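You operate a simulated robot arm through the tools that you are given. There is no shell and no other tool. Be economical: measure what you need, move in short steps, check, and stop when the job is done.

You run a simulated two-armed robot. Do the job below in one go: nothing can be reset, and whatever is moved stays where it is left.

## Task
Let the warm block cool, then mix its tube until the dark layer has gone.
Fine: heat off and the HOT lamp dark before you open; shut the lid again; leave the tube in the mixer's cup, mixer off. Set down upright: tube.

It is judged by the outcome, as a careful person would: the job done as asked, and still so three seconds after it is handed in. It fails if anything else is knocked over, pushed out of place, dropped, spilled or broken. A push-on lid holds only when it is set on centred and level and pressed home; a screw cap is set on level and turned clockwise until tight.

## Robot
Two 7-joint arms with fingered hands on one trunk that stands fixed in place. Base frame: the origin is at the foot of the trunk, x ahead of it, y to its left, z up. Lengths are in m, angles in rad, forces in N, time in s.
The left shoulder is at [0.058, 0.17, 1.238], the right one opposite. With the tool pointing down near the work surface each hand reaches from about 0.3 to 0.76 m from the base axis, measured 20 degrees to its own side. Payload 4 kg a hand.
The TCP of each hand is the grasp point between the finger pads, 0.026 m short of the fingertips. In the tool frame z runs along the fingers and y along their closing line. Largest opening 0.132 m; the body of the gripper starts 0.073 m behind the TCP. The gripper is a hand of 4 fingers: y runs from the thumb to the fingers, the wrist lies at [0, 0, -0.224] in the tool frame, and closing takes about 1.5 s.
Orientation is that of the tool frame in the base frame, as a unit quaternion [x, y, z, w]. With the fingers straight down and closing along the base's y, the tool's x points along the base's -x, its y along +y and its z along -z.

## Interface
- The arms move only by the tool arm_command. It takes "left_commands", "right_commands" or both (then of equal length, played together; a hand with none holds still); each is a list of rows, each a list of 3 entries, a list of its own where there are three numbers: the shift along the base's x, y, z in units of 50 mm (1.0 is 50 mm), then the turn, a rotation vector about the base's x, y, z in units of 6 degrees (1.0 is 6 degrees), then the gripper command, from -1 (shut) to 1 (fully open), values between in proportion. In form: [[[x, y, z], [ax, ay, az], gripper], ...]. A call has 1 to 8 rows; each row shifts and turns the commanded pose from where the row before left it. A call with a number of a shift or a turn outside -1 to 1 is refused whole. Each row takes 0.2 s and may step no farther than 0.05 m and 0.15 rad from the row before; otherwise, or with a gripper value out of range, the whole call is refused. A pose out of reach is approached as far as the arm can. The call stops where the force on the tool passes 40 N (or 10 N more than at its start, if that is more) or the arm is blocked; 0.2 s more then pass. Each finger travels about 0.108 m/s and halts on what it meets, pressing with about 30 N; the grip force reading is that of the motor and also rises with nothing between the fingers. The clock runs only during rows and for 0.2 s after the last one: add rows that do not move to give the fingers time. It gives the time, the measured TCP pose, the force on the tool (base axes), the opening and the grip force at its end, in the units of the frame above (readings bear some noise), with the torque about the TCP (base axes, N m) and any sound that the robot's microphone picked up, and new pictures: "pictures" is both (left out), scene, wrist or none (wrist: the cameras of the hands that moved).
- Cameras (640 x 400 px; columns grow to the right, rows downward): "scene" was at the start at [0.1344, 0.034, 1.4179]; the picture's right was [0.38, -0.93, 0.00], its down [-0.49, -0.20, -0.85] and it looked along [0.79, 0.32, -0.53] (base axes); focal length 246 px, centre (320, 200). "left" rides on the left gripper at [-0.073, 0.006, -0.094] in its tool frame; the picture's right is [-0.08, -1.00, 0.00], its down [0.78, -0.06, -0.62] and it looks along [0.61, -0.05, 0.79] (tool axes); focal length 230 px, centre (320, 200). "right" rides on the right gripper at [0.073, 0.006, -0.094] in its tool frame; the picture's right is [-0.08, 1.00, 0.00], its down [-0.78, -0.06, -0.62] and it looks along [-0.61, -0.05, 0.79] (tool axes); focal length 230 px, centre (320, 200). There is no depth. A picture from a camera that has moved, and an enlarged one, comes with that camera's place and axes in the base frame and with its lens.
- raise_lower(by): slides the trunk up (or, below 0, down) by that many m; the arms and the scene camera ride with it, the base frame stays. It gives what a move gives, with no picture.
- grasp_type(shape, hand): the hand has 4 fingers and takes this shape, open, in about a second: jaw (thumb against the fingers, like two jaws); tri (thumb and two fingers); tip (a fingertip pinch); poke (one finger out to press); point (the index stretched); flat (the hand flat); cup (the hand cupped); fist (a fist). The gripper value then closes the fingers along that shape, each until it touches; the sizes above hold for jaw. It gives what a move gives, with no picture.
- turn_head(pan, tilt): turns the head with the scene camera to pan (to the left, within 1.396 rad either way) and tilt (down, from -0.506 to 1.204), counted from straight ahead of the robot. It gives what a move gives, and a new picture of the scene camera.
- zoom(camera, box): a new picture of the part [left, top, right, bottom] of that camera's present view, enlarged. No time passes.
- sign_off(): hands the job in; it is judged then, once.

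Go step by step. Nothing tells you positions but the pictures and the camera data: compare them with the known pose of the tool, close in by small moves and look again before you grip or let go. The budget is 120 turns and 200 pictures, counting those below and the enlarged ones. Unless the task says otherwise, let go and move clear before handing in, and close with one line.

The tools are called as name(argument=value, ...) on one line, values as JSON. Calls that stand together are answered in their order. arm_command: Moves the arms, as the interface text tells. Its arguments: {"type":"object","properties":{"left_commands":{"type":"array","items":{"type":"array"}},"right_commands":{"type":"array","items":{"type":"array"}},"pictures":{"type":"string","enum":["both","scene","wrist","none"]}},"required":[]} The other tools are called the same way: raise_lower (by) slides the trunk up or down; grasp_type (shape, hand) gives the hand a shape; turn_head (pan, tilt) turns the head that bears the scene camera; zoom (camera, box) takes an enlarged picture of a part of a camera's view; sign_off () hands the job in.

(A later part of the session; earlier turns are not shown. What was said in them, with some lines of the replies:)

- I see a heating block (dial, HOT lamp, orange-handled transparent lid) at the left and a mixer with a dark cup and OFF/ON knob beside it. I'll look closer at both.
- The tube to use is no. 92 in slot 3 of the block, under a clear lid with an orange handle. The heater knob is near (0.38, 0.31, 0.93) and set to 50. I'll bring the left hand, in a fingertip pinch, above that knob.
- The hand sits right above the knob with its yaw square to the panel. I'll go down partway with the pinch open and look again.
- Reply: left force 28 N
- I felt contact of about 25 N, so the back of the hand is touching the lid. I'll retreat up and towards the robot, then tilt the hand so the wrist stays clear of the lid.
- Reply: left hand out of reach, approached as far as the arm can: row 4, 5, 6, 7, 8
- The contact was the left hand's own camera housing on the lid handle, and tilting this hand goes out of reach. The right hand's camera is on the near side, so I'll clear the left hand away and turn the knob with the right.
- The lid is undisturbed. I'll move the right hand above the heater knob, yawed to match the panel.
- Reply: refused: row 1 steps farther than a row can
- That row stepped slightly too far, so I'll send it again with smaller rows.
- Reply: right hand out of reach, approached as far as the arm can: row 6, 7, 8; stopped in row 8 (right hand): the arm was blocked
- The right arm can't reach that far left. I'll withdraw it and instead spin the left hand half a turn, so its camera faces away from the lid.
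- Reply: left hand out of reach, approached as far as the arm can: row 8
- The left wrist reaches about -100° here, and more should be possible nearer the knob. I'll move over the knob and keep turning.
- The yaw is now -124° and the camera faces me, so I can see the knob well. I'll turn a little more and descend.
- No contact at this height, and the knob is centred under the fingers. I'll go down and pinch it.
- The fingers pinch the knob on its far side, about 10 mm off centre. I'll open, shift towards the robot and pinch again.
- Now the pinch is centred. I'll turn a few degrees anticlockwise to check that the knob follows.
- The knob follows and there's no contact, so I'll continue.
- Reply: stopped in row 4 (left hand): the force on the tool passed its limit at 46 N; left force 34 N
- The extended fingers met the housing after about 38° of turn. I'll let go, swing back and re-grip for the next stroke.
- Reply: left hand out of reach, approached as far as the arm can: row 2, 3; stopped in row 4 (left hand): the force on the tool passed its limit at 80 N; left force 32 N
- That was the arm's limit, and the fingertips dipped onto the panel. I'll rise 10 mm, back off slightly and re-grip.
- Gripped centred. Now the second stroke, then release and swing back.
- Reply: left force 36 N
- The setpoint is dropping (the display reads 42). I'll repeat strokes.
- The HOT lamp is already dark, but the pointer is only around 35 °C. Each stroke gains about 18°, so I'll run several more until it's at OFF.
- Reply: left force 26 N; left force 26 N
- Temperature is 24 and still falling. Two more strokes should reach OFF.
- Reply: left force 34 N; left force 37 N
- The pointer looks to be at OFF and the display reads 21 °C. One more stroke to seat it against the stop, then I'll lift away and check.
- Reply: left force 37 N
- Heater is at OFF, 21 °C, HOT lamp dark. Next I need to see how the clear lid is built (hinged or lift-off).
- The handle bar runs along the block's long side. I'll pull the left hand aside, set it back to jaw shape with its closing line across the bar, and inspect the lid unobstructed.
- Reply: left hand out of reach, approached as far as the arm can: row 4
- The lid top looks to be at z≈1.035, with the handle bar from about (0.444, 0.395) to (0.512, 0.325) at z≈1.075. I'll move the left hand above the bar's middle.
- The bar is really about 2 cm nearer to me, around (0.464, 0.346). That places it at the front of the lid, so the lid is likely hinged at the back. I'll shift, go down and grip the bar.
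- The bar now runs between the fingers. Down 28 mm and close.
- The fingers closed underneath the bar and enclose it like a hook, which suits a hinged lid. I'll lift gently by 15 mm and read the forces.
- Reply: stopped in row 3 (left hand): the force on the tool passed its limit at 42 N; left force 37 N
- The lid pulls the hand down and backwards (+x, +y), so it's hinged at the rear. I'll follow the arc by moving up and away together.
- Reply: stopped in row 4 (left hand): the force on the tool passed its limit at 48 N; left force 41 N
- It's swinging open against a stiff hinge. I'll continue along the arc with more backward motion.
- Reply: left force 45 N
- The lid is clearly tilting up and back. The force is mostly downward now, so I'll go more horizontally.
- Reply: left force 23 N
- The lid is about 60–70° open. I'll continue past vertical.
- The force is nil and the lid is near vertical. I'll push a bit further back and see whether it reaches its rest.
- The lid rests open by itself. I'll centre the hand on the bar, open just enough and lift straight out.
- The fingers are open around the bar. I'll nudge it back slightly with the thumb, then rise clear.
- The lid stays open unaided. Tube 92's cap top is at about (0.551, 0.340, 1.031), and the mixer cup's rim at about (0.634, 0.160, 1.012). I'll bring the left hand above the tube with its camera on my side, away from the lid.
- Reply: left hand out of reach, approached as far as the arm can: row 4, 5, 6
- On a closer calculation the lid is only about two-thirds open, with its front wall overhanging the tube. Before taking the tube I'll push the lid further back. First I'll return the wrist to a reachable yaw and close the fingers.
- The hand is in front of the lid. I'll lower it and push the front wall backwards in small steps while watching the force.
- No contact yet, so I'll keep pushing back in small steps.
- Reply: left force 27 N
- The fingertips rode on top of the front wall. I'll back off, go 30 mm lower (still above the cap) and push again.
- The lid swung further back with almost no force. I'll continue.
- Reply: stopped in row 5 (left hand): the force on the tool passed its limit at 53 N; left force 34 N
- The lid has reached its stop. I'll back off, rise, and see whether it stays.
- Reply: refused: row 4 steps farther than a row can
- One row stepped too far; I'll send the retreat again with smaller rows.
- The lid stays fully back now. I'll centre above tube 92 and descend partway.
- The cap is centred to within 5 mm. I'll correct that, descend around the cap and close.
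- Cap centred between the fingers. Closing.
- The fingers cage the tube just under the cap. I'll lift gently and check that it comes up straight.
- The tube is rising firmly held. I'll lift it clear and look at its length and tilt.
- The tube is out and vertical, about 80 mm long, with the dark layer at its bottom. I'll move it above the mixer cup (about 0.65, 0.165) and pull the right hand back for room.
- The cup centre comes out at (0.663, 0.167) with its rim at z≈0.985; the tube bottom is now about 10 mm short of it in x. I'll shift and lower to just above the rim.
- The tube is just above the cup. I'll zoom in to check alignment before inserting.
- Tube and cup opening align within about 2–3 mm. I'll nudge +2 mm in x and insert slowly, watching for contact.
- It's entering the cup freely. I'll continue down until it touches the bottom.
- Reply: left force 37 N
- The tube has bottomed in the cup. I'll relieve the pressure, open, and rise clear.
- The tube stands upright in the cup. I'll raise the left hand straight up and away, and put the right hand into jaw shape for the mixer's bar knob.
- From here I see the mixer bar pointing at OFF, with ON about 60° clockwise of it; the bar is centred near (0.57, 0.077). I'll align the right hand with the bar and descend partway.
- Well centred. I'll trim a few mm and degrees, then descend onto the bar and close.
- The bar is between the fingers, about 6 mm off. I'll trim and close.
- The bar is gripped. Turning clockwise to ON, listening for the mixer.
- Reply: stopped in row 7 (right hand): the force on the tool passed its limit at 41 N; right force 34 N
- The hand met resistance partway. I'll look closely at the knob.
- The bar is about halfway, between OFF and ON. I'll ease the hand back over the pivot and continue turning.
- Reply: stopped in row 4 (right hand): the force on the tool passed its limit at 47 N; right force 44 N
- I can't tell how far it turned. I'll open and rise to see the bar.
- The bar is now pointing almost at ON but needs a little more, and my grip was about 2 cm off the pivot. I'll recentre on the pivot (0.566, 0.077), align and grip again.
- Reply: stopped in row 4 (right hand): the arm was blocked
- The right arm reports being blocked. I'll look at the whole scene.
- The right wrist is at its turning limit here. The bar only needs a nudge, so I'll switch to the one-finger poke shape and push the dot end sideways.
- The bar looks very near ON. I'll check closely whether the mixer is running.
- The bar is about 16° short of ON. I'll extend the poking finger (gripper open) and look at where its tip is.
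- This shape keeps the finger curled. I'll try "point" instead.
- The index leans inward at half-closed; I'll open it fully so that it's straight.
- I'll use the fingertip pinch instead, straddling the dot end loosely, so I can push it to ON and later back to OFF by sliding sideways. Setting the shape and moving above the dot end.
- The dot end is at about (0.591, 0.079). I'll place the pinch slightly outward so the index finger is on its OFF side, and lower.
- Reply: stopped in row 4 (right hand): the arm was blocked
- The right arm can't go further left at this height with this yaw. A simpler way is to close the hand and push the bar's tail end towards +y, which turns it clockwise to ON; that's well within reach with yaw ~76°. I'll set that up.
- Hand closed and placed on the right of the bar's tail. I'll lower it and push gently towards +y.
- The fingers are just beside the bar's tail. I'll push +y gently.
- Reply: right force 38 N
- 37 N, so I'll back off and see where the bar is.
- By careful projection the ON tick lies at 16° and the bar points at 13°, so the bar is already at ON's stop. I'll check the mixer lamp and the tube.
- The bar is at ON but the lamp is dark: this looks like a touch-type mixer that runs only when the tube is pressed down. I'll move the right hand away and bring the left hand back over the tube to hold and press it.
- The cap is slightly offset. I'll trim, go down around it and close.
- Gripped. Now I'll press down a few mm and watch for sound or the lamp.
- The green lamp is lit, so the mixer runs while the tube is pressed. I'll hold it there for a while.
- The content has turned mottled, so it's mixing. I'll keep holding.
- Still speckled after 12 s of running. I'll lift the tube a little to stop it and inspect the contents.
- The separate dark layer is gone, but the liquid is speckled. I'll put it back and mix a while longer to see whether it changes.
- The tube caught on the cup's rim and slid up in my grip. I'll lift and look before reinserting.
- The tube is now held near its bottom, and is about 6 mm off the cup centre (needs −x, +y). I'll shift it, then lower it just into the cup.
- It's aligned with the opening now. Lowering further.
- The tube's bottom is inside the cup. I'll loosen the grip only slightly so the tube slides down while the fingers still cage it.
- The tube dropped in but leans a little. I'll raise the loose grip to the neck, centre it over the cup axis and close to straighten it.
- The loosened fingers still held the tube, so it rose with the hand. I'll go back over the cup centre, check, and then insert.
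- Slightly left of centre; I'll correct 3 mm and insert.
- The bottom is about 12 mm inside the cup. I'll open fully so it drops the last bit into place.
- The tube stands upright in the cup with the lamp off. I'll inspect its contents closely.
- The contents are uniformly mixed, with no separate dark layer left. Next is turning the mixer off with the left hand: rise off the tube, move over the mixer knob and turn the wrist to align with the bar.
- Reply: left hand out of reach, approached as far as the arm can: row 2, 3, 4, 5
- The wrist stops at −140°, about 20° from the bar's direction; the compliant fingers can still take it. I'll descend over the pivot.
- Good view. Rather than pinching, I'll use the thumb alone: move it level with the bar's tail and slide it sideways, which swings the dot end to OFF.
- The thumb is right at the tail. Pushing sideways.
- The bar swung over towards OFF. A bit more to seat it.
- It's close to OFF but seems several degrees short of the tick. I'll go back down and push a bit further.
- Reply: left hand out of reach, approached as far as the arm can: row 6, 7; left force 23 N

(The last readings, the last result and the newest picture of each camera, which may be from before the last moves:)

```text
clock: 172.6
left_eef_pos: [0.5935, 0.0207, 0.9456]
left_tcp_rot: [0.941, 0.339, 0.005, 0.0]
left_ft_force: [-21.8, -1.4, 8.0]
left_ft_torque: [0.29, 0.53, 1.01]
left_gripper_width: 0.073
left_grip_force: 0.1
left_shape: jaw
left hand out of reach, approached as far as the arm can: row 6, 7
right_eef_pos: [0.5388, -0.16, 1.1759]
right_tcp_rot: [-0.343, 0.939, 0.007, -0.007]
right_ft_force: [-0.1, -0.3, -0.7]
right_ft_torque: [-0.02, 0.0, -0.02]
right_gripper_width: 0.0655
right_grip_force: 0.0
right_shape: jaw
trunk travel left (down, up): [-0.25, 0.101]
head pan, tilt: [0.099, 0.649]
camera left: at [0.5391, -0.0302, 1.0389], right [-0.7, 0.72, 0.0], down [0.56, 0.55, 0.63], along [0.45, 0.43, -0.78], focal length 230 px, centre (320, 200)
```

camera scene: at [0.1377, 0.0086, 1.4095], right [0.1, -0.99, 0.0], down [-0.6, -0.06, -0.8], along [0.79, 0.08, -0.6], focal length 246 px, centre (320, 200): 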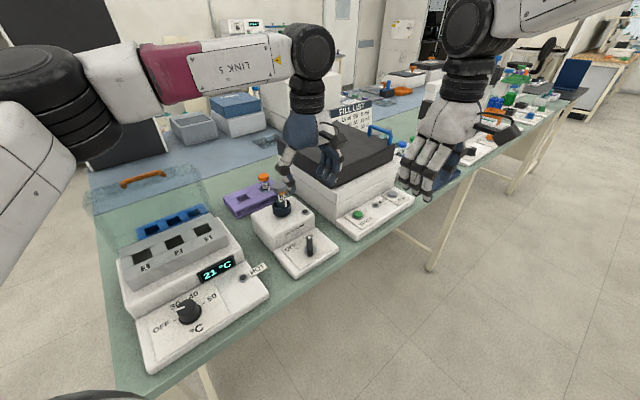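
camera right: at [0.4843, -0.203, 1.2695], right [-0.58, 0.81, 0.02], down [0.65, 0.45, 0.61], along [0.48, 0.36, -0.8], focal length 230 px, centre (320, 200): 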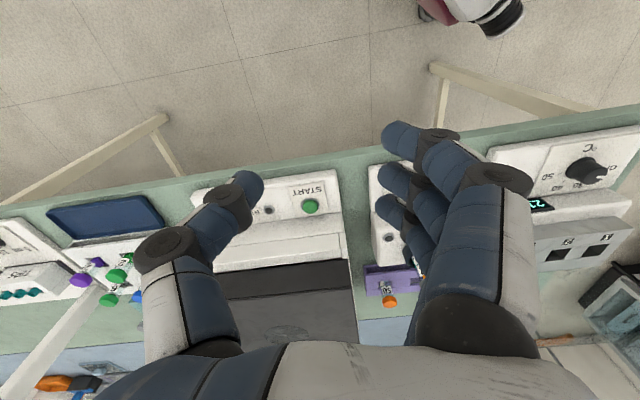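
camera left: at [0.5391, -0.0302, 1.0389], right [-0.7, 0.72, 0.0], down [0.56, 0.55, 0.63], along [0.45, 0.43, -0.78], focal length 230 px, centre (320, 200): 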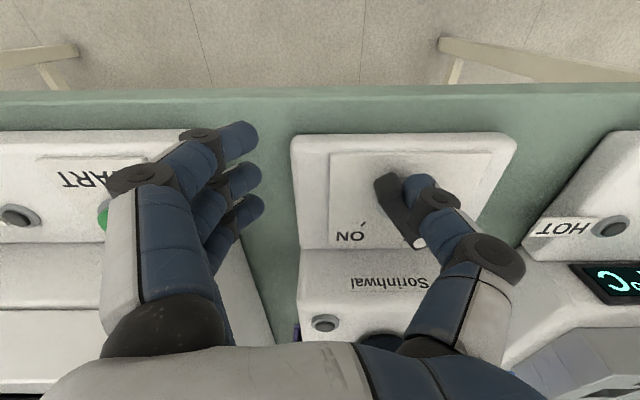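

By projecting the bar ends, it now lies at 73°, the same as at the start (73.7°), so it is at OFF. I'll withdraw the left hand upwards and bring it back to the lid side.

arm_command(left_commands=[[[-0.25, 0.1, 0], [0, 0, 0.5], 0], [[-0.2, 0.1, 0.3], [0, 0, 0.5], 0], [[0, 0, 0.8], [0, 0, 1], 0], [[0, 0, 0.9], [0, 0, 1], 0], [[0, 0, 0.9], [0, 0, 1], 0], [[0, 0, 0.9], [0, 0, 1], 0], [[-0.2, 0.4, 0.8], [0, 0, 1], 0], [[-0.3, 0.6, 0.5], [0, 0, 1], 0]], pictures="wrist")

turn_head(pan=0.387, tilt=0.65)

```text
clock: 174.4
left_eef_pos: [0.5462, 0.0834, 1.2]
left_tcp_rot: [0.755, 0.655, 0.005, -0.003]
left_ft_force: [-0.9, 0.6, -0.2]
left_ft_torque: [-0.02, 0.0, -0.03]
left_gripper_width: 0.0665
left_grip_force: 0.1
left_shape: jaw
right_eef_pos: [0.5416, -0.1595, 1.1753]
right_tcp_rot: [-0.342, 0.94, 0.006, -0.009]
right_ft_force: [0.5, -1.1, -0.4]
right_ft_torque: [0.02, -0.02, -0.01]
right_gripper_width: 0.0655
right_grip_force: 0.2
right_shape: jaw
trunk travel left (down, up): [-0.25, 0.101]
head pan, tilt: [0.099, 0.649]
camera left: at [0.5408, 0.0083, 1.2944], right [-1.0, 0.07, 0.0], down [0.05, 0.78, 0.63], along [0.04, 0.62, -0.78], focal length 230 px, centre (320, 200)
```

left: 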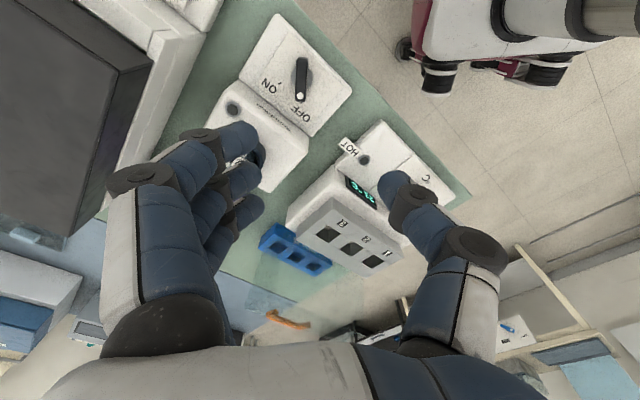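

```text
clock: 175.2
left_eef_pos: [0.5485, 0.0814, 1.2]
left_tcp_rot: [0.756, 0.654, 0.006, -0.002]
left_ft_force: [-0.7, -1.1, 0.1]
left_ft_torque: [-0.04, 0.02, -0.03]
left_gripper_width: 0.0666
left_grip_force: 0.1
left_shape: jaw
right_eef_pos: [0.5412, -0.1599, 1.1753]
right_tcp_rot: [-0.343, 0.939, 0.007, -0.009]
right_ft_force: [0.2, 0.2, -0.4]
right_ft_torque: [-0.01, 0.0, -0.01]
right_gripper_width: 0.0653
right_grip_force: 0.0
right_shape: jaw
trunk travel left (down, up): [-0.25, 0.101]
head pan, tilt: [0.387, 0.649]
camera scene: at [0.1316, 0.0329, 1.4095], right [0.38, -0.93, 0.0], down [-0.56, -0.23, -0.8], along [0.74, 0.3, -0.6], focal length 246 px, centre (320, 200)
```

scene: 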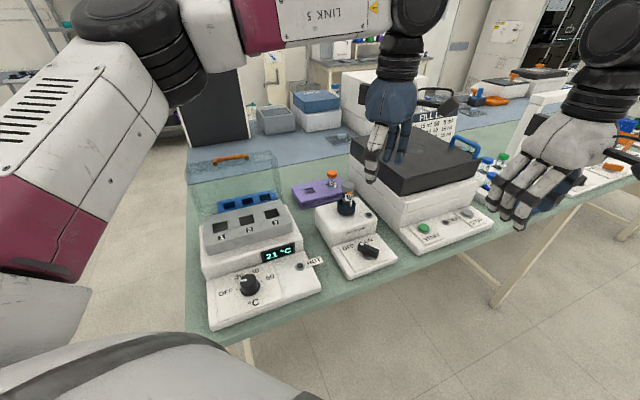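

The mixer knob is at OFF and the tube stands in the cup. To shut the lid I'll bring the left hand back over the handle bar, which now lies at about (0.647, 0.53, 1.066).

arm_command(left_commands=[[[0.2, 0.85, 0.2], [0, 0, 1], -0.2], [[0.2, 0.85, 0.2], [0, 0, 1], -0.2], [[0.2, 0.85, 0.2], [0, 0, 1], -0.2], [[0.2, 0.85, 0], [0, 0, 1], -0.2], [[0.2, 0.85, 0], [0, 0, 1], -0.2], [[0.2, 0.85, 0], [0, 0, 1], -0.2], [[0.2, 0.85, 0], [0, 0, 1], -0.2], [[0.2, 0.85, 0], [0, 0, 1], -0.2]], pictures="none")

arm_command(left_commands=[[[0.2, 0.85, 0], [0, 0, 0.5], -0.2], [[0.17, 0.85, 0], [0, 0, 0], -0.2], [[0, 0.3, 0], [0, 0, 0], -0.2], [[0, 0, -0.5], [0, 0, 0], -0.2], [[0, 0, 0], [0, 0, 0], -0.2]], pictures="both")

```text
clock: 177.0
left_eef_pos: [0.6273, 0.4245, 1.2307]
left_tcp_rot: [0.424, 0.905, 0.004, -0.005]
left_ft_force: [0.2, 0.0, -0.1]
left_ft_torque: [-0.04, 0.02, 0.01]
left_gripper_width: 0.0535
left_grip_force: 0.1
left_shape: jaw
right_eef_pos: [0.5422, -0.16, 1.1759]
right_tcp_rot: [-0.344, 0.939, 0.008, -0.009]
right_ft_force: [-0.1, 0.4, -0.2]
right_ft_torque: [-0.01, -0.01, -0.02]
right_gripper_width: 0.0657
right_grip_force: 0.1
right_shape: jaw
trunk travel left (down, up): [-0.25, 0.101]
head pan, tilt: [0.387, 0.649]
```

```text
clock: 178.2
left_eef_pos: [0.6278, 0.5073, 1.1979]
left_tcp_rot: [0.402, 0.916, 0.003, -0.005]
left_ft_force: [-0.3, -0.5, -0.7]
left_ft_torque: [0.06, -0.01, 0.0]
left_gripper_width: 0.0534
left_grip_force: 0.0
left_shape: jaw
left hand out of reach, approached as far as the arm can: row 2, 3
right_eef_pos: [0.5411, -0.1595, 1.1751]
right_tcp_rot: [-0.343, 0.939, 0.007, -0.009]
right_ft_force: [-0.3, 0.2, -0.4]
right_ft_torque: [-0.02, 0.03, -0.01]
right_gripper_width: 0.0652
right_grip_force: 0.1
right_shape: jaw
trunk travel left (down, up): [-0.25, 0.101]
head pan, tilt: [0.387, 0.649]
camera scene: at [0.1315, 0.0325, 1.4096], right [0.38, -0.93, 0.0], down [-0.56, -0.23, -0.8], along [0.74, 0.3, -0.6], focal length 246 px, centre (320, 200)
camera left: at [0.6815, 0.4557, 1.2927], right [-0.68, -0.73, 0.0], down [-0.57, 0.53, 0.63], along [-0.46, 0.43, -0.78], focal length 230 px, centre (320, 200)
```

scene: 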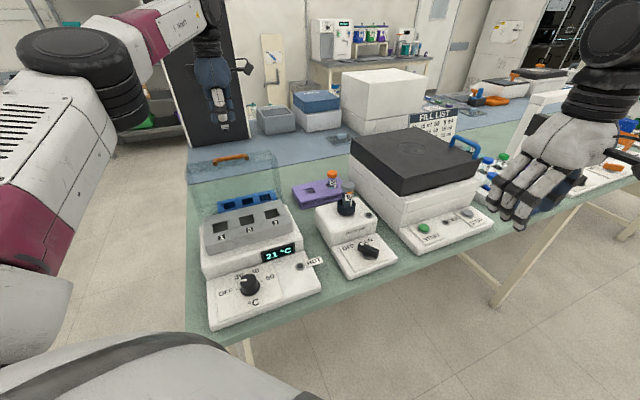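
left: 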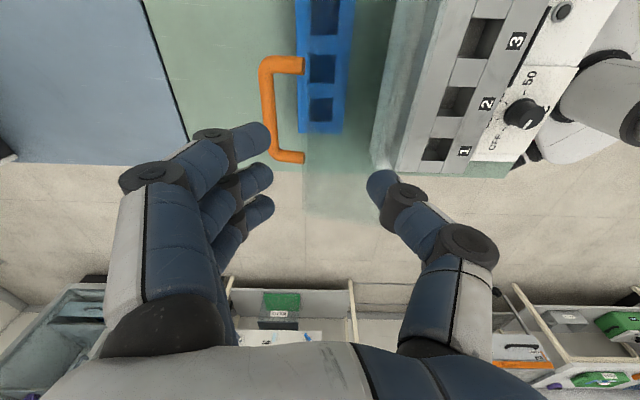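

The hand can't quite reach past the bar, but it can reach just behind the lid's raised edge. I'll close the fingers, lower them behind that edge (inside the handle loop) and draw the lid towards me.

arm_command(left_commands=[[[0, 0, 0], [0, 0, 0], -1], [[0, 0, 0], [0, 0, 0], -1], [[0, 0, 0], [0, 0, 0], -1], [[0, 0, 0], [0, 0, 0], -1], [[0, 0, -0.5], [0, 0, 0], -1], [[0, 0, -0.5], [0, 0, 0], -1], [[0, 0, 0], [0, 0, 0], -1]], pictures="wrist")

zoom(camera="scene", box=[160, 90, 320, 230])

```text
clock: 179.8
left_eef_pos: [0.6281, 0.5055, 1.1465]
left_tcp_rot: [0.401, 0.916, 0.004, -0.005]
left_ft_force: [0.3, -0.2, 0.6]
left_ft_torque: [0.02, 0.03, 0.01]
left_gripper_width: 0.0
left_grip_force: 30.0
left_shape: jaw
right_eef_pos: [0.5419, -0.1606, 1.1739]
right_tcp_rot: [-0.343, 0.939, 0.007, -0.009]
right_ft_force: [0.1, -0.2, -0.9]
right_ft_torque: [-0.03, 0.01, 0.0]
right_gripper_width: 0.0657
right_grip_force: 0.0
right_shape: jaw
trunk travel left (down, up): [-0.25, 0.101]
head pan, tilt: [0.387, 0.649]
camera left: at [0.681, 0.4542, 1.24], right [-0.68, -0.73, 0.0], down [-0.57, 0.53, 0.63], along [-0.46, 0.43, -0.78], focal length 230 px, centre (320, 200)
```

left: 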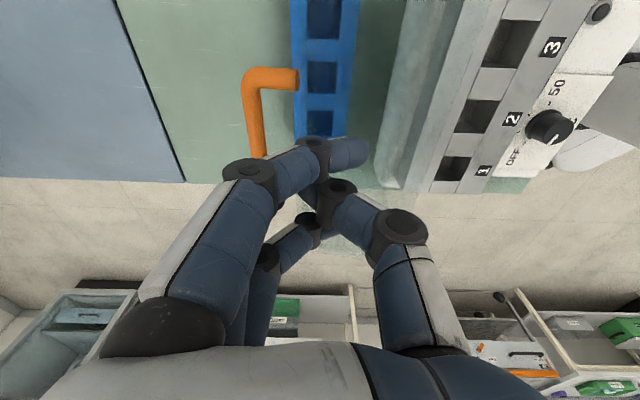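

```text
2.86 times, centred on (240, 160) of scene
camera zoom: at [0.1315, 0.0328, 1.4096], right [0.38, -0.93, 0.0], down [-0.56, -0.23, -0.8], along [0.74, 0.3, -0.6], focal length 703 px, centre (549, 314)
```

zoom: 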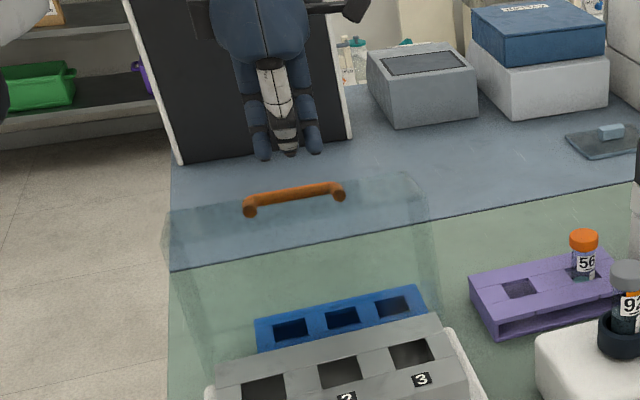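

Continuing down carefully behind the edge.

arm_command(left_commands=[[[0, 0, -0.3], [0, 0, 0], -1], [[0, 0, -0.3], [0, 0, 0], -1], [[0, 0, -0.3], [0, 0, 0], -1], [[0, 0, 0], [0, 0, 0], -1]], pictures="wrist")

zoom(camera="scene", box=[160, 90, 320, 230])

```text
clock: 180.9
left_eef_pos: [0.6271, 0.5062, 1.1091]
left_tcp_rot: [0.401, 0.916, 0.007, 0.001]
left_ft_force: [-3.1, 0.9, 21.1]
left_ft_torque: [0.17, -0.13, 0.05]
left_gripper_width: 0.0001
left_grip_force: 29.8
left_shape: jaw
right_eef_pos: [0.54, -0.1605, 1.1759]
right_tcp_rot: [-0.343, 0.939, 0.007, -0.007]
right_ft_force: [-0.2, 0.3, 0.4]
right_ft_torque: [-0.05, 0.01, -0.01]
right_gripper_width: 0.0657
right_grip_force: 0.0
right_shape: jaw
trunk travel left (down, up): [-0.25, 0.101]
head pan, tilt: [0.387, 0.649]
stopped in row 4 (left hand): the force on the tool passed its limit at 40 N (the readings are from after the stop); the commanded pose is now the measured one
camera left: at [0.6805, 0.4549, 1.2034], right [-0.68, -0.73, -0.01], down [-0.58, 0.53, 0.62], along [-0.45, 0.43, -0.79], focal length 230 px, centre (320, 200)
```

left: 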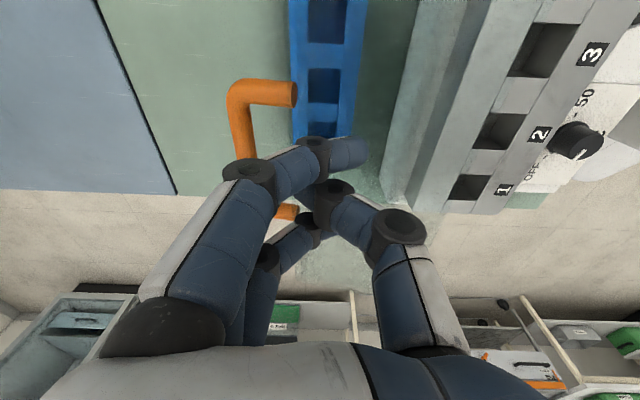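

```text
2.86 times, centred on (240, 160) of scene
camera zoom: at [0.1295, 0.0317, 1.4097], right [0.38, -0.93, 0.0], down [-0.56, -0.23, -0.8], along [0.74, 0.3, -0.6], focal length 703 px, centre (549, 314)
```

zoom: 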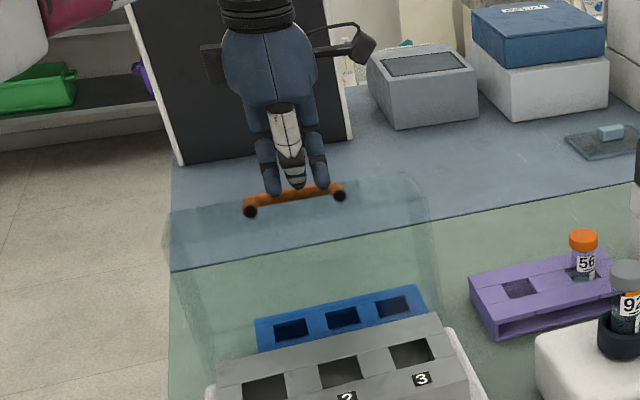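

The fingertips touched the lid's top edge, so I need about 2 cm further back. I'll lift slightly, move back and try again (reach is better at this lower height).

arm_command(left_commands=[[[0, 0, 0.4], [0, 0, 0], -1], [[0.25, 0.25, 0], [0, 0, 0], -1], [[0.25, 0.25, 0], [0, 0, 0], -1], [[0, 0, -0.3], [0, 0, 0], -1], [[0, 0, -0.3], [0, 0, 0], -1], [[0, 0, 0], [0, 0, 0], -1]], pictures="wrist")

zoom(camera="scene", box=[160, 90, 320, 230])

```text
clock: 182.3
left_eef_pos: [0.6472, 0.5268, 1.0973]
left_tcp_rot: [0.4, 0.916, 0.006, 0.001]
left_ft_force: [8.5, 11.7, 24.6]
left_ft_torque: [-0.22, 0.16, 0.0]
left_gripper_width: 0.0005
left_grip_force: 29.5
left_shape: jaw
left hand out of reach, approached as far as the arm can: row 3
right_eef_pos: [0.5409, -0.1597, 1.1748]
right_tcp_rot: [-0.342, 0.939, 0.007, -0.008]
right_ft_force: [0.5, -0.3, 0.2]
right_ft_torque: [0.04, 0.01, -0.01]
right_gripper_width: 0.0655
right_grip_force: 0.0
right_shape: jaw
trunk travel left (down, up): [-0.25, 0.101]
head pan, tilt: [0.387, 0.649]
camera left: at [0.6998, 0.4748, 1.1912], right [-0.68, -0.73, -0.01], down [-0.58, 0.53, 0.62], along [-0.45, 0.43, -0.79], focal length 230 px, centre (320, 200)
```

left: 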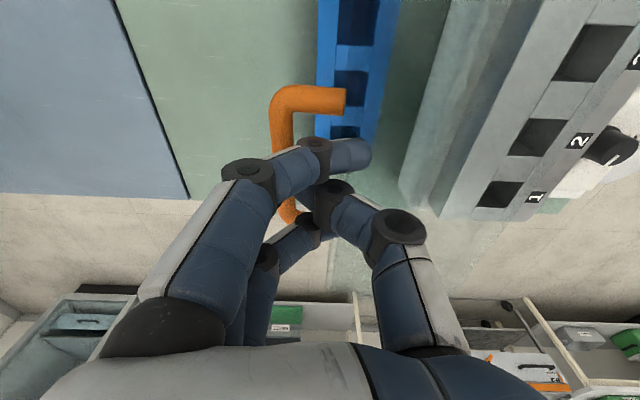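

```text
2.86 times, centred on (240, 160) of scene
camera zoom: at [0.131, 0.0324, 1.41], right [0.38, -0.93, 0.0], down [-0.56, -0.23, -0.8], along [0.74, 0.3, -0.6], focal length 703 px, centre (549, 314)
```

zoom: 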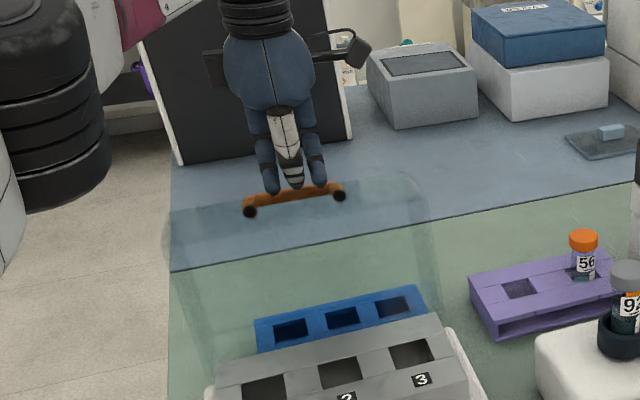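

The thumb is against the lid's edge from behind. I'll draw towards me and slightly up, along the edge's arc.

arm_command(left_commands=[[[-0.12, -0.12, 0.05], [0, 0, 0], -1], [[-0.12, -0.12, 0.08], [0, 0, 0], -1], [[-0.12, -0.12, 0.1], [0, 0, 0], -1], [[-0.12, -0.12, 0.1], [0, 0, 0], -1], [[-0.12, -0.12, 0.08], [0, 0, 0], -1], [[-0.12, -0.12, 0.06], [0, 0, 0], -1], [[0, 0, 0], [0, 0, 0], -1]], pictures="none")

zoom(camera="scene", box=[160, 90, 320, 230])

```text
clock: 183.9
left_eef_pos: [0.6121, 0.4897, 1.1192]
left_tcp_rot: [0.4, 0.917, 0.005, -0.001]
left_ft_force: [5.7, 4.8, 11.2]
left_ft_torque: [0.18, -0.17, -0.01]
left_gripper_width: 0.0001
left_grip_force: 29.5
left_shape: jaw
right_eef_pos: [0.5432, -0.1607, 1.1749]
right_tcp_rot: [-0.343, 0.939, 0.007, -0.008]
right_ft_force: [0.3, -0.5, -0.1]
right_ft_torque: [-0.02, -0.01, 0.03]
right_gripper_width: 0.0653
right_grip_force: 0.0
right_shape: jaw
trunk travel left (down, up): [-0.25, 0.101]
head pan, tilt: [0.387, 0.649]
```

```text
2.86 times, centred on (240, 160) of scene
camera zoom: at [0.1315, 0.0327, 1.4096], right [0.38, -0.93, 0.0], down [-0.56, -0.23, -0.8], along [0.74, 0.3, -0.6], focal length 703 px, centre (549, 314)
```

zoom: 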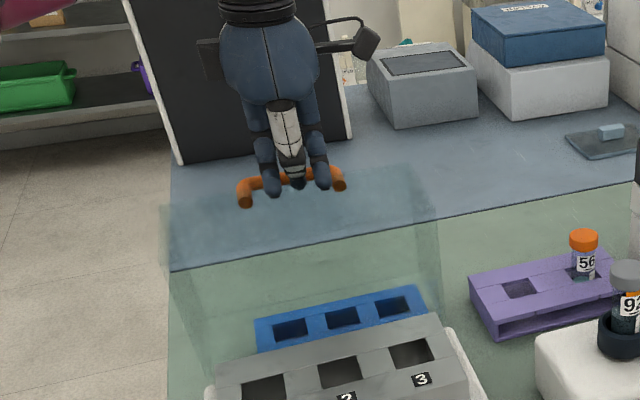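

It works: the lid is coming up. Continuing.

arm_command(left_commands=[[[-0.14, -0.13, 0.02], [0, 0, 0], -1], [[-0.14, -0.13, 0.04], [0, 0, 0], -1], [[-0.14, -0.13, 0.04], [0, 0, 0], -1], [[-0.14, -0.13, 0.02], [0, 0, 0], -1], [[-0.14, -0.13, 0], [0, 0, 0], -1], [[-0.14, -0.13, 0], [0, 0, 0], -1], [[0, 0, 0], [0, 0, 0], -1]], pictures="wrist")

zoom(camera="scene", box=[160, 90, 320, 230])

```text
clock: 185.0
left_eef_pos: [0.5821, 0.4601, 1.1293]
left_tcp_rot: [0.4, 0.916, 0.006, 0.004]
left_ft_force: [3.4, 4.4, 22.0]
left_ft_torque: [0.11, -0.01, 0.0]
left_gripper_width: 0.0002
left_grip_force: 29.5
left_shape: jaw
right_eef_pos: [0.5406, -0.1606, 1.1744]
right_tcp_rot: [-0.343, 0.939, 0.007, -0.009]
right_ft_force: [1.4, 0.4, 0.5]
right_ft_torque: [0.0, 0.01, 0.01]
right_gripper_width: 0.0653
right_grip_force: 0.1
right_shape: jaw
trunk travel left (down, up): [-0.25, 0.101]
head pan, tilt: [0.387, 0.649]
stopped in row 5 (left hand): the force on the tool passed its limit at 42 N (the readings are from after the stop); the commanded pose is now the measured one
camera left: at [0.6338, 0.4091, 1.2239], right [-0.68, -0.73, -0.01], down [-0.59, 0.53, 0.61], along [-0.44, 0.43, -0.79], focal length 230 px, centre (320, 200)
```

left: 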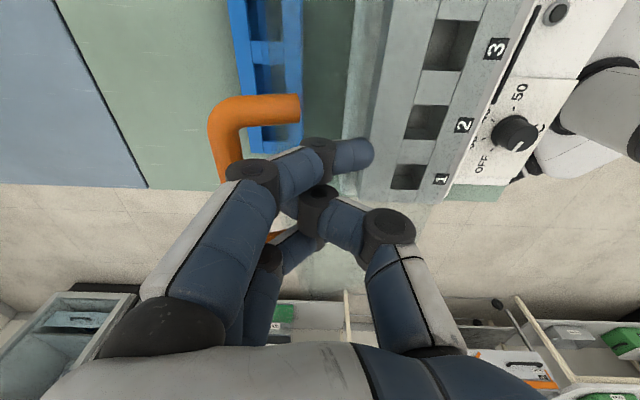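

```text
2.86 times, centred on (240, 160) of scene
camera zoom: at [0.1308, 0.0327, 1.4094], right [0.38, -0.93, 0.0], down [-0.56, -0.23, -0.8], along [0.74, 0.3, -0.6], focal length 703 px, centre (549, 314)
```

zoom: 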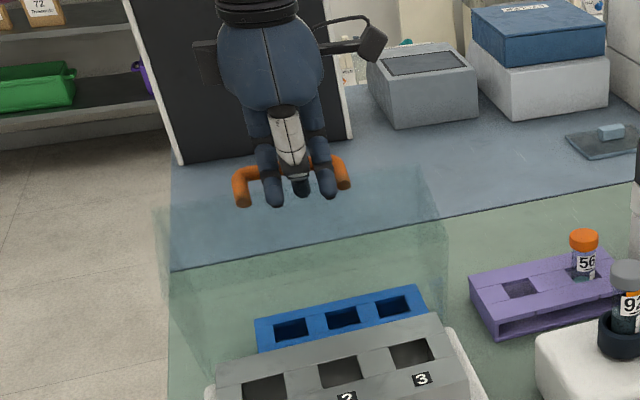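

The fingers slipped over the edge with the lid near vertical. Now the bar is within reach, so I'll rise, open, move over the bar and straddle it.

arm_command(left_commands=[[[0, 0, 0.6], [0, 0, 0], -0.2], [[0.3, 0.3, 0.2], [0, 0, 0], -0.2], [[0.3, 0.3, 0], [0, 0, 0], -0.2], [[0.12, 0.15, 0], [0, 0, 0], -0.2], [[0, 0, 0], [0, 0, 0], -0.2]], pictures="wrist")

zoom(camera="scene", box=[160, 90, 320, 230])

```text
clock: 186.2
left_eef_pos: [0.6168, 0.4975, 1.1652]
left_tcp_rot: [0.402, 0.915, 0.005, 0.001]
left_ft_force: [0.2, 0.4, -0.5]
left_ft_torque: [0.0, -0.02, 0.0]
left_gripper_width: 0.0526
left_grip_force: 0.0
left_shape: jaw
right_eef_pos: [0.5416, -0.1608, 1.1751]
right_tcp_rot: [-0.343, 0.939, 0.008, -0.01]
right_ft_force: [-0.1, 0.4, 0.7]
right_ft_torque: [-0.03, 0.0, 0.01]
right_gripper_width: 0.0655
right_grip_force: 0.1
right_shape: jaw
trunk travel left (down, up): [-0.25, 0.101]
head pan, tilt: [0.387, 0.649]
camera left: at [0.6698, 0.447, 1.2603], right [-0.68, -0.73, -0.01], down [-0.58, 0.53, 0.62], along [-0.45, 0.43, -0.79], focal length 230 px, centre (320, 200)
```

left: 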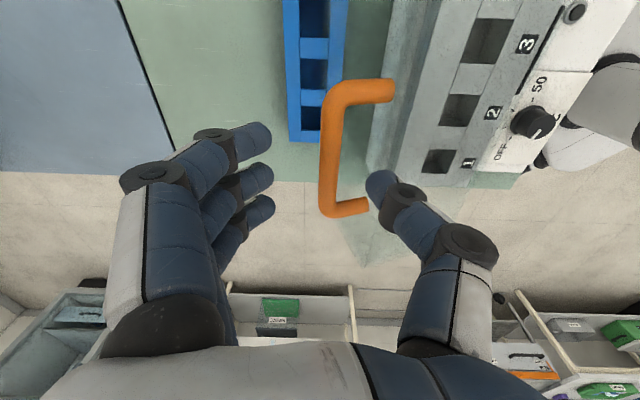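

```text
2.86 times, centred on (240, 160) of scene
camera zoom: at [0.1316, 0.0328, 1.4095], right [0.38, -0.93, 0.0], down [-0.56, -0.23, -0.8], along [0.74, 0.3, -0.6], focal length 703 px, centre (549, 314)
```

zoom: 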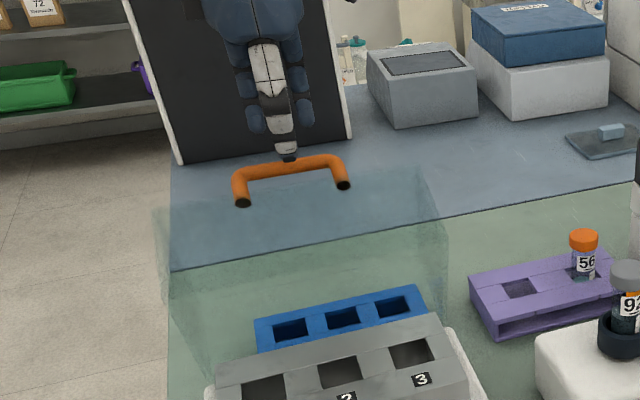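

The bar runs between the fingers. Lowering and closing under it.

arm_command(left_commands=[[[-0.06, -0.07, -0.4], [0, 0, 0], -0.3], [[0, 0, -0.4], [0, 0, 0], -0.3], [[0, 0, -0.15], [0, 0, 0], -0.3], [[0, 0, 0], [0, 0, 0], -1], [[0, 0, 0], [0, 0, 0], -1], [[0, 0, 0], [0, 0, 0], -1], [[0, 0, 0], [0, 0, 0], -1]], pictures="wrist")

zoom(camera="scene", box=[160, 90, 320, 230])

```text
clock: 187.8
left_eef_pos: [0.6143, 0.4951, 1.118]
left_tcp_rot: [0.402, 0.916, 0.005, 0.002]
left_ft_force: [-2.6, -2.9, -8.0]
left_ft_torque: [0.1, -0.11, 0.01]
left_gripper_width: 0.0026
left_grip_force: 29.9
left_shape: jaw
right_eef_pos: [0.5426, -0.1594, 1.1744]
right_tcp_rot: [-0.342, 0.94, 0.007, -0.009]
right_ft_force: [0.6, -0.1, 0.1]
right_ft_torque: [-0.01, 0.0, 0.0]
right_gripper_width: 0.0656
right_grip_force: 0.1
right_shape: jaw
trunk travel left (down, up): [-0.25, 0.101]
head pan, tilt: [0.387, 0.649]
camera left: at [0.6665, 0.4431, 1.212], right [-0.68, -0.73, -0.01], down [-0.58, 0.53, 0.62], along [-0.45, 0.43, -0.79], focal length 230 px, centre (320, 200)
```

left: 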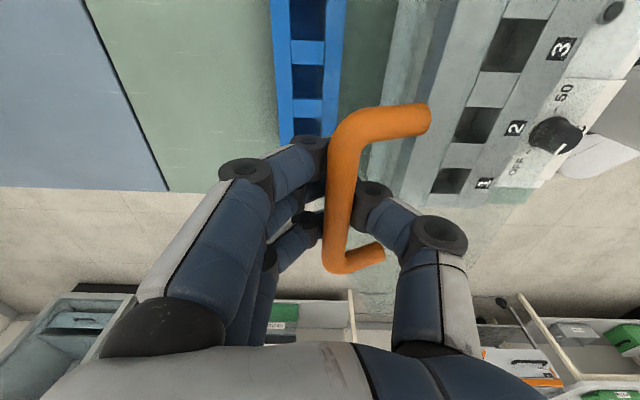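

```text
refused: no pictures are left
```

I have no pictures left, so from here I'll rely on the known geometry and forces. The bar is hooked; I'll draw it back along the same arc I used to open the lid.

arm_command(left_commands=[[[-0.29, -0.27, 0.08], [0, 0, 0], -1], [[-0.29, -0.27, 0.17], [0, 0, 0], -1], [[-0.29, -0.27, 0.1], [0, 0, 0], -1], [[-0.29, -0.27, 0.05], [0, 0, 0], -1], [[0, 0, 0], [0, 0, 0], -1]], pictures="none")

```text
clock: 189.0
left_eef_pos: [0.5598, 0.4411, 1.1348]
left_tcp_rot: [0.401, 0.916, 0.004, -0.001]
left_ft_force: [4.4, -5.0, -25.0]
left_ft_torque: [0.19, -0.21, 0.08]
left_gripper_width: 0.0015
left_grip_force: 29.6
left_shape: jaw
right_eef_pos: [0.5443, -0.1597, 1.1738]
right_tcp_rot: [-0.342, 0.939, 0.008, -0.01]
right_ft_force: [0.6, 0.0, 0.0]
right_ft_torque: [-0.01, -0.04, 0.02]
right_gripper_width: 0.0657
right_grip_force: 0.1
right_shape: jaw
trunk travel left (down, up): [-0.25, 0.101]
head pan, tilt: [0.387, 0.649]
no pictures are left
```

arm_command(left_commands=[[[-0.18, -0.16, -0.12], [0, 0, 0], -1], [[-0.18, -0.16, -0.06], [0, 0, 0], -1], [[-0.3, -0.28, -0.04], [0, 0, 0], -1], [[-0.3, -0.28, -0.06], [0, 0, 0], -1], [[0, 0, 0], [0, 0, 0], -1]], pictures="none")

```text
clock: 190.2
left_eef_pos: [0.5094, 0.3977, 1.1213]
left_tcp_rot: [0.402, 0.916, 0.004, 0.001]
left_ft_force: [9.0, -0.9, -15.8]
left_ft_torque: [0.08, -0.06, 0.03]
left_gripper_width: 0.0013
left_grip_force: 30.0
left_shape: jaw
right_eef_pos: [0.5437, -0.1598, 1.1736]
right_tcp_rot: [-0.343, 0.939, 0.007, -0.01]
right_ft_force: [-0.1, -0.2, 0.5]
right_ft_torque: [0.0, -0.01, 0.02]
right_gripper_width: 0.0656
right_grip_force: 0.1
right_shape: jaw
trunk travel left (down, up): [-0.25, 0.101]
head pan, tilt: [0.387, 0.649]
no pictures are left
```

The lid follows, hanging on the hook with about 16 N. Continuing down the arc.

arm_command(left_commands=[[[-0.27, -0.29, -0.16], [0, 0, 0], -1], [[-0.27, -0.29, -0.2], [0, 0, 0], -1], [[-0.16, -0.17, -0.18], [0, 0, 0], -1], [[-0.14, -0.15, -0.18], [0, 0, 0], -1], [[0, 0, 0], [0, 0, 0], -1]], pictures="none")

```text
clock: 191.4
left_eef_pos: [0.4677, 0.3541, 1.0859]
left_tcp_rot: [0.401, 0.916, 0.005, 0.001]
left_ft_force: [5.5, 10.2, -12.4]
left_ft_torque: [0.13, -0.14, -0.02]
left_gripper_width: 0.0011
left_grip_force: 30.3
left_shape: jaw
right_eef_pos: [0.5427, -0.1583, 1.1742]
right_tcp_rot: [-0.344, 0.939, 0.007, -0.01]
right_ft_force: [0.2, 0.4, 0.6]
right_ft_torque: [0.03, -0.01, 0.0]
right_gripper_width: 0.0654
right_grip_force: 0.0
right_shape: jaw
trunk travel left (down, up): [-0.25, 0.101]
head pan, tilt: [0.387, 0.649]
no pictures are left
```

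Almost closed. I'll lower gently until the load vanishes.

arm_command(left_commands=[[[-0.05, -0.07, -0.1], [0, 0, 0], -1], [[-0.04, -0.05, -0.1], [0, 0, 0], -1], [[0, 0, -0.06], [0, 0, 0], -1], [[0, 0, -0.05], [0, 0, 0], -1], [[0, 0, 0], [0, 0, 0], -1]], pictures="none")

```text
clock: 192.6
left_eef_pos: [0.4638, 0.3463, 1.0753]
left_tcp_rot: [0.402, 0.916, 0.006, 0.005]
left_ft_force: [15.1, 17.4, 31.3]
left_ft_torque: [0.14, -0.06, 0.04]
left_gripper_width: 0.003
left_grip_force: 30.1
left_shape: jaw
right_eef_pos: [0.5416, -0.1597, 1.1749]
right_tcp_rot: [-0.342, 0.939, 0.007, -0.009]
right_ft_force: [0.0, 0.5, 0.2]
right_ft_torque: [0.0, -0.02, 0.0]
right_gripper_width: 0.0655
right_grip_force: 0.1
right_shape: jaw
trunk travel left (down, up): [-0.25, 0.101]
head pan, tilt: [0.387, 0.649]
no pictures are left
```

The fingertips now press on the lid top (31 N), so it's down. I'll ease off, open, rise clear, then press once on the handle from above to make sure it's fully shut.

arm_command(left_commands=[[[0, 0, 0.1], [0, 0, 0], -1], [[0, 0, 0], [0, 0, 0], -0.2], [[0, 0, 0], [0, 0, 0], 0], [[0, 0, 0.4], [0, 0, 0], 0], [[0, 0, 0.6], [0, 0, 0], 0], [[0, 0, 0.8], [0, 0, 0], 0], [[0, 0, 0], [0, 0, 0], -1], [[0, 0, 0], [0, 0, 0], -1]], pictures="none")

arm_command(left_commands=[[[0, 0, 0], [0, 0, 0], -1], [[0, 0, 0], [0, 0, 0], -1], [[0, 0, 0], [0, 0, 0], -1], [[0, 0, -0.3], [0, 0, 0], -1], [[0, 0, -0.2], [0, 0, 0], -1], [[0, 0, -0.1], [0, 0, 0], -1], [[0, 0, -0.1], [0, 0, 0], -1], [[0, 0, -0.1], [0, 0, 0], -1]], pictures="none")

```text
clock: 194.4
left_eef_pos: [0.4615, 0.3438, 1.1673]
left_tcp_rot: [0.401, 0.916, 0.005, 0.001]
left_ft_force: [-1.0, 0.4, 0.5]
left_ft_torque: [0.02, 0.01, -0.03]
left_gripper_width: 0.0
left_grip_force: 22.8
left_shape: jaw
right_eef_pos: [0.541, -0.1599, 1.1748]
right_tcp_rot: [-0.343, 0.939, 0.007, -0.009]
right_ft_force: [0.1, -0.3, 0.0]
right_ft_torque: [0.02, 0.04, -0.03]
right_gripper_width: 0.0653
right_grip_force: 0.0
right_shape: jaw
trunk travel left (down, up): [-0.25, 0.101]
head pan, tilt: [0.387, 0.649]
no pictures are left
```

```text
clock: 196.2
left_eef_pos: [0.4627, 0.3458, 1.1281]
left_tcp_rot: [0.4, 0.916, 0.006, 0.002]
left_ft_force: [0.1, -0.6, 0.0]
left_ft_torque: [0.0, -0.01, 0.02]
left_gripper_width: 0.0002
left_grip_force: 29.9
left_shape: jaw
right_eef_pos: [0.5421, -0.1612, 1.1745]
right_tcp_rot: [-0.343, 0.939, 0.007, -0.009]
right_ft_force: [-0.4, 0.0, -0.4]
right_ft_torque: [0.01, -0.03, -0.04]
right_gripper_width: 0.0656
right_grip_force: 0.1
right_shape: jaw
trunk travel left (down, up): [-0.25, 0.101]
head pan, tilt: [0.387, 0.649]
no pictures are left
```

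Clean release with no load. Now I'll press down slowly on the bar.

arm_command(left_commands=[[[0, 0, -0.1], [0, 0, 0], -1], [[0, 0, -0.1], [0, 0, 0], -1], [[0, 0, -0.1], [0, 0, 0], -1], [[0, 0, -0.1], [0, 0, 0], -1], [[0, 0, -0.1], [0, 0, 0], -1], [[0, 0, 0], [0, 0, 0], -1]], pictures="none")

```text
clock: 197.6
left_eef_pos: [0.4609, 0.3447, 1.1035]
left_tcp_rot: [0.402, 0.916, 0.005, 0.002]
left_ft_force: [4.9, 5.1, 21.1]
left_ft_torque: [0.24, -0.15, -0.01]
left_gripper_width: 0.0001
left_grip_force: 30.5
left_shape: jaw
right_eef_pos: [0.5411, -0.1607, 1.175]
right_tcp_rot: [-0.343, 0.939, 0.007, -0.008]
right_ft_force: [0.0, 0.3, -0.5]
right_ft_torque: [0.0, -0.02, 0.01]
right_gripper_width: 0.0653
right_grip_force: 0.1
right_shape: jaw
trunk travel left (down, up): [-0.25, 0.101]
head pan, tilt: [0.387, 0.649]
no pictures are left
```

Contact at z≈1.104 (tips ≈1.078) matches the bar's original closed height. One firmer press, then retreat to safe poses with both hands.

arm_command(left_commands=[[[0, 0, -0.05], [0, 0, 0], -1], [[0, 0, -0.03], [0, 0, 0], -1], [[0, 0, 0], [0, 0, 0], -1]], pictures="none")

arm_command(left_commands=[[[0, 0, 0.4], [0, 0, 0], -1], [[0, 0, 0.7], [0, 0, 0], -1], [[0, 0, 0.9], [0, 0, 0], -0.5], [[0, 0.2, 0.8], [0, 0, 0], 0], [[-0.1, 0.6, 0.5], [0, 0, 0], 0], [[-0.1, 0.7, 0.3], [0, 0, 0], 0], [[0, 0.7, 0], [0, 0, 0], 0], [[0, 0, 0], [0, 0, 0], 0]], right_commands=[[[0, 0, 0.6], [0, 0, 0], 0], [[0, 0, 0.6], [0, 0, 0], 0], [[0, 0, 0.5], [0, 0, 0], 0], [[0, 0, 0], [0, 0, 0], 0], [[0, 0, 0], [0, 0, 0], 0], [[0, 0, 0], [0, 0, 0], 0], [[0, 0, 0], [0, 0, 0], 0], [[0, 0, 0], [0, 0, 0], 0]], pictures="none")

```text
clock: 198.4
left_eef_pos: [0.4633, 0.3435, 1.1011]
left_tcp_rot: [0.401, 0.916, 0.006, 0.003]
left_ft_force: [5.8, 4.4, 37.1]
left_ft_torque: [0.19, -0.29, -0.02]
left_gripper_width: 0.0
left_grip_force: 30.1
left_shape: jaw
right_eef_pos: [0.5402, -0.1614, 1.1746]
right_tcp_rot: [-0.343, 0.939, 0.007, -0.008]
right_ft_force: [0.0, -0.7, 0.2]
right_ft_torque: [0.03, 0.0, -0.02]
right_gripper_width: 0.0653
right_grip_force: 0.0
right_shape: jaw
trunk travel left (down, up): [-0.25, 0.101]
head pan, tilt: [0.387, 0.649]
no pictures are left
```

```text
clock: 200.2
left_eef_pos: [0.452, 0.4523, 1.2785]
left_tcp_rot: [0.401, 0.916, 0.004, 0.002]
left_ft_force: [-0.7, 0.4, -0.7]
left_ft_torque: [-0.01, 0.0, 0.0]
left_gripper_width: 0.0652
left_grip_force: 0.1
left_shape: jaw
right_eef_pos: [0.5436, -0.1599, 1.2569]
right_tcp_rot: [-0.343, 0.939, 0.007, -0.009]
right_ft_force: [-1.0, 0.4, -0.1]
right_ft_torque: [-0.02, -0.01, 0.01]
right_gripper_width: 0.0655
right_grip_force: 0.0
right_shape: jaw
trunk travel left (down, up): [-0.25, 0.101]
head pan, tilt: [0.387, 0.649]
no pictures are left
```

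Both hands are clear. The heat is off, the lid is shut, and the mixed tube stands in the mixer's cup with the mixer off. Handing in.

sign_off()

```text
The job is handed in.
```

The job is handed in. The heater is off, with the HOT lamp dark before I opened the lid. Tube 92 was mixed until no dark layer showed and left upright in the mixer's cup with the mixer off. The lid is shut again, though I ran out of pictures before closing it and confirmed that by force and handle height only.
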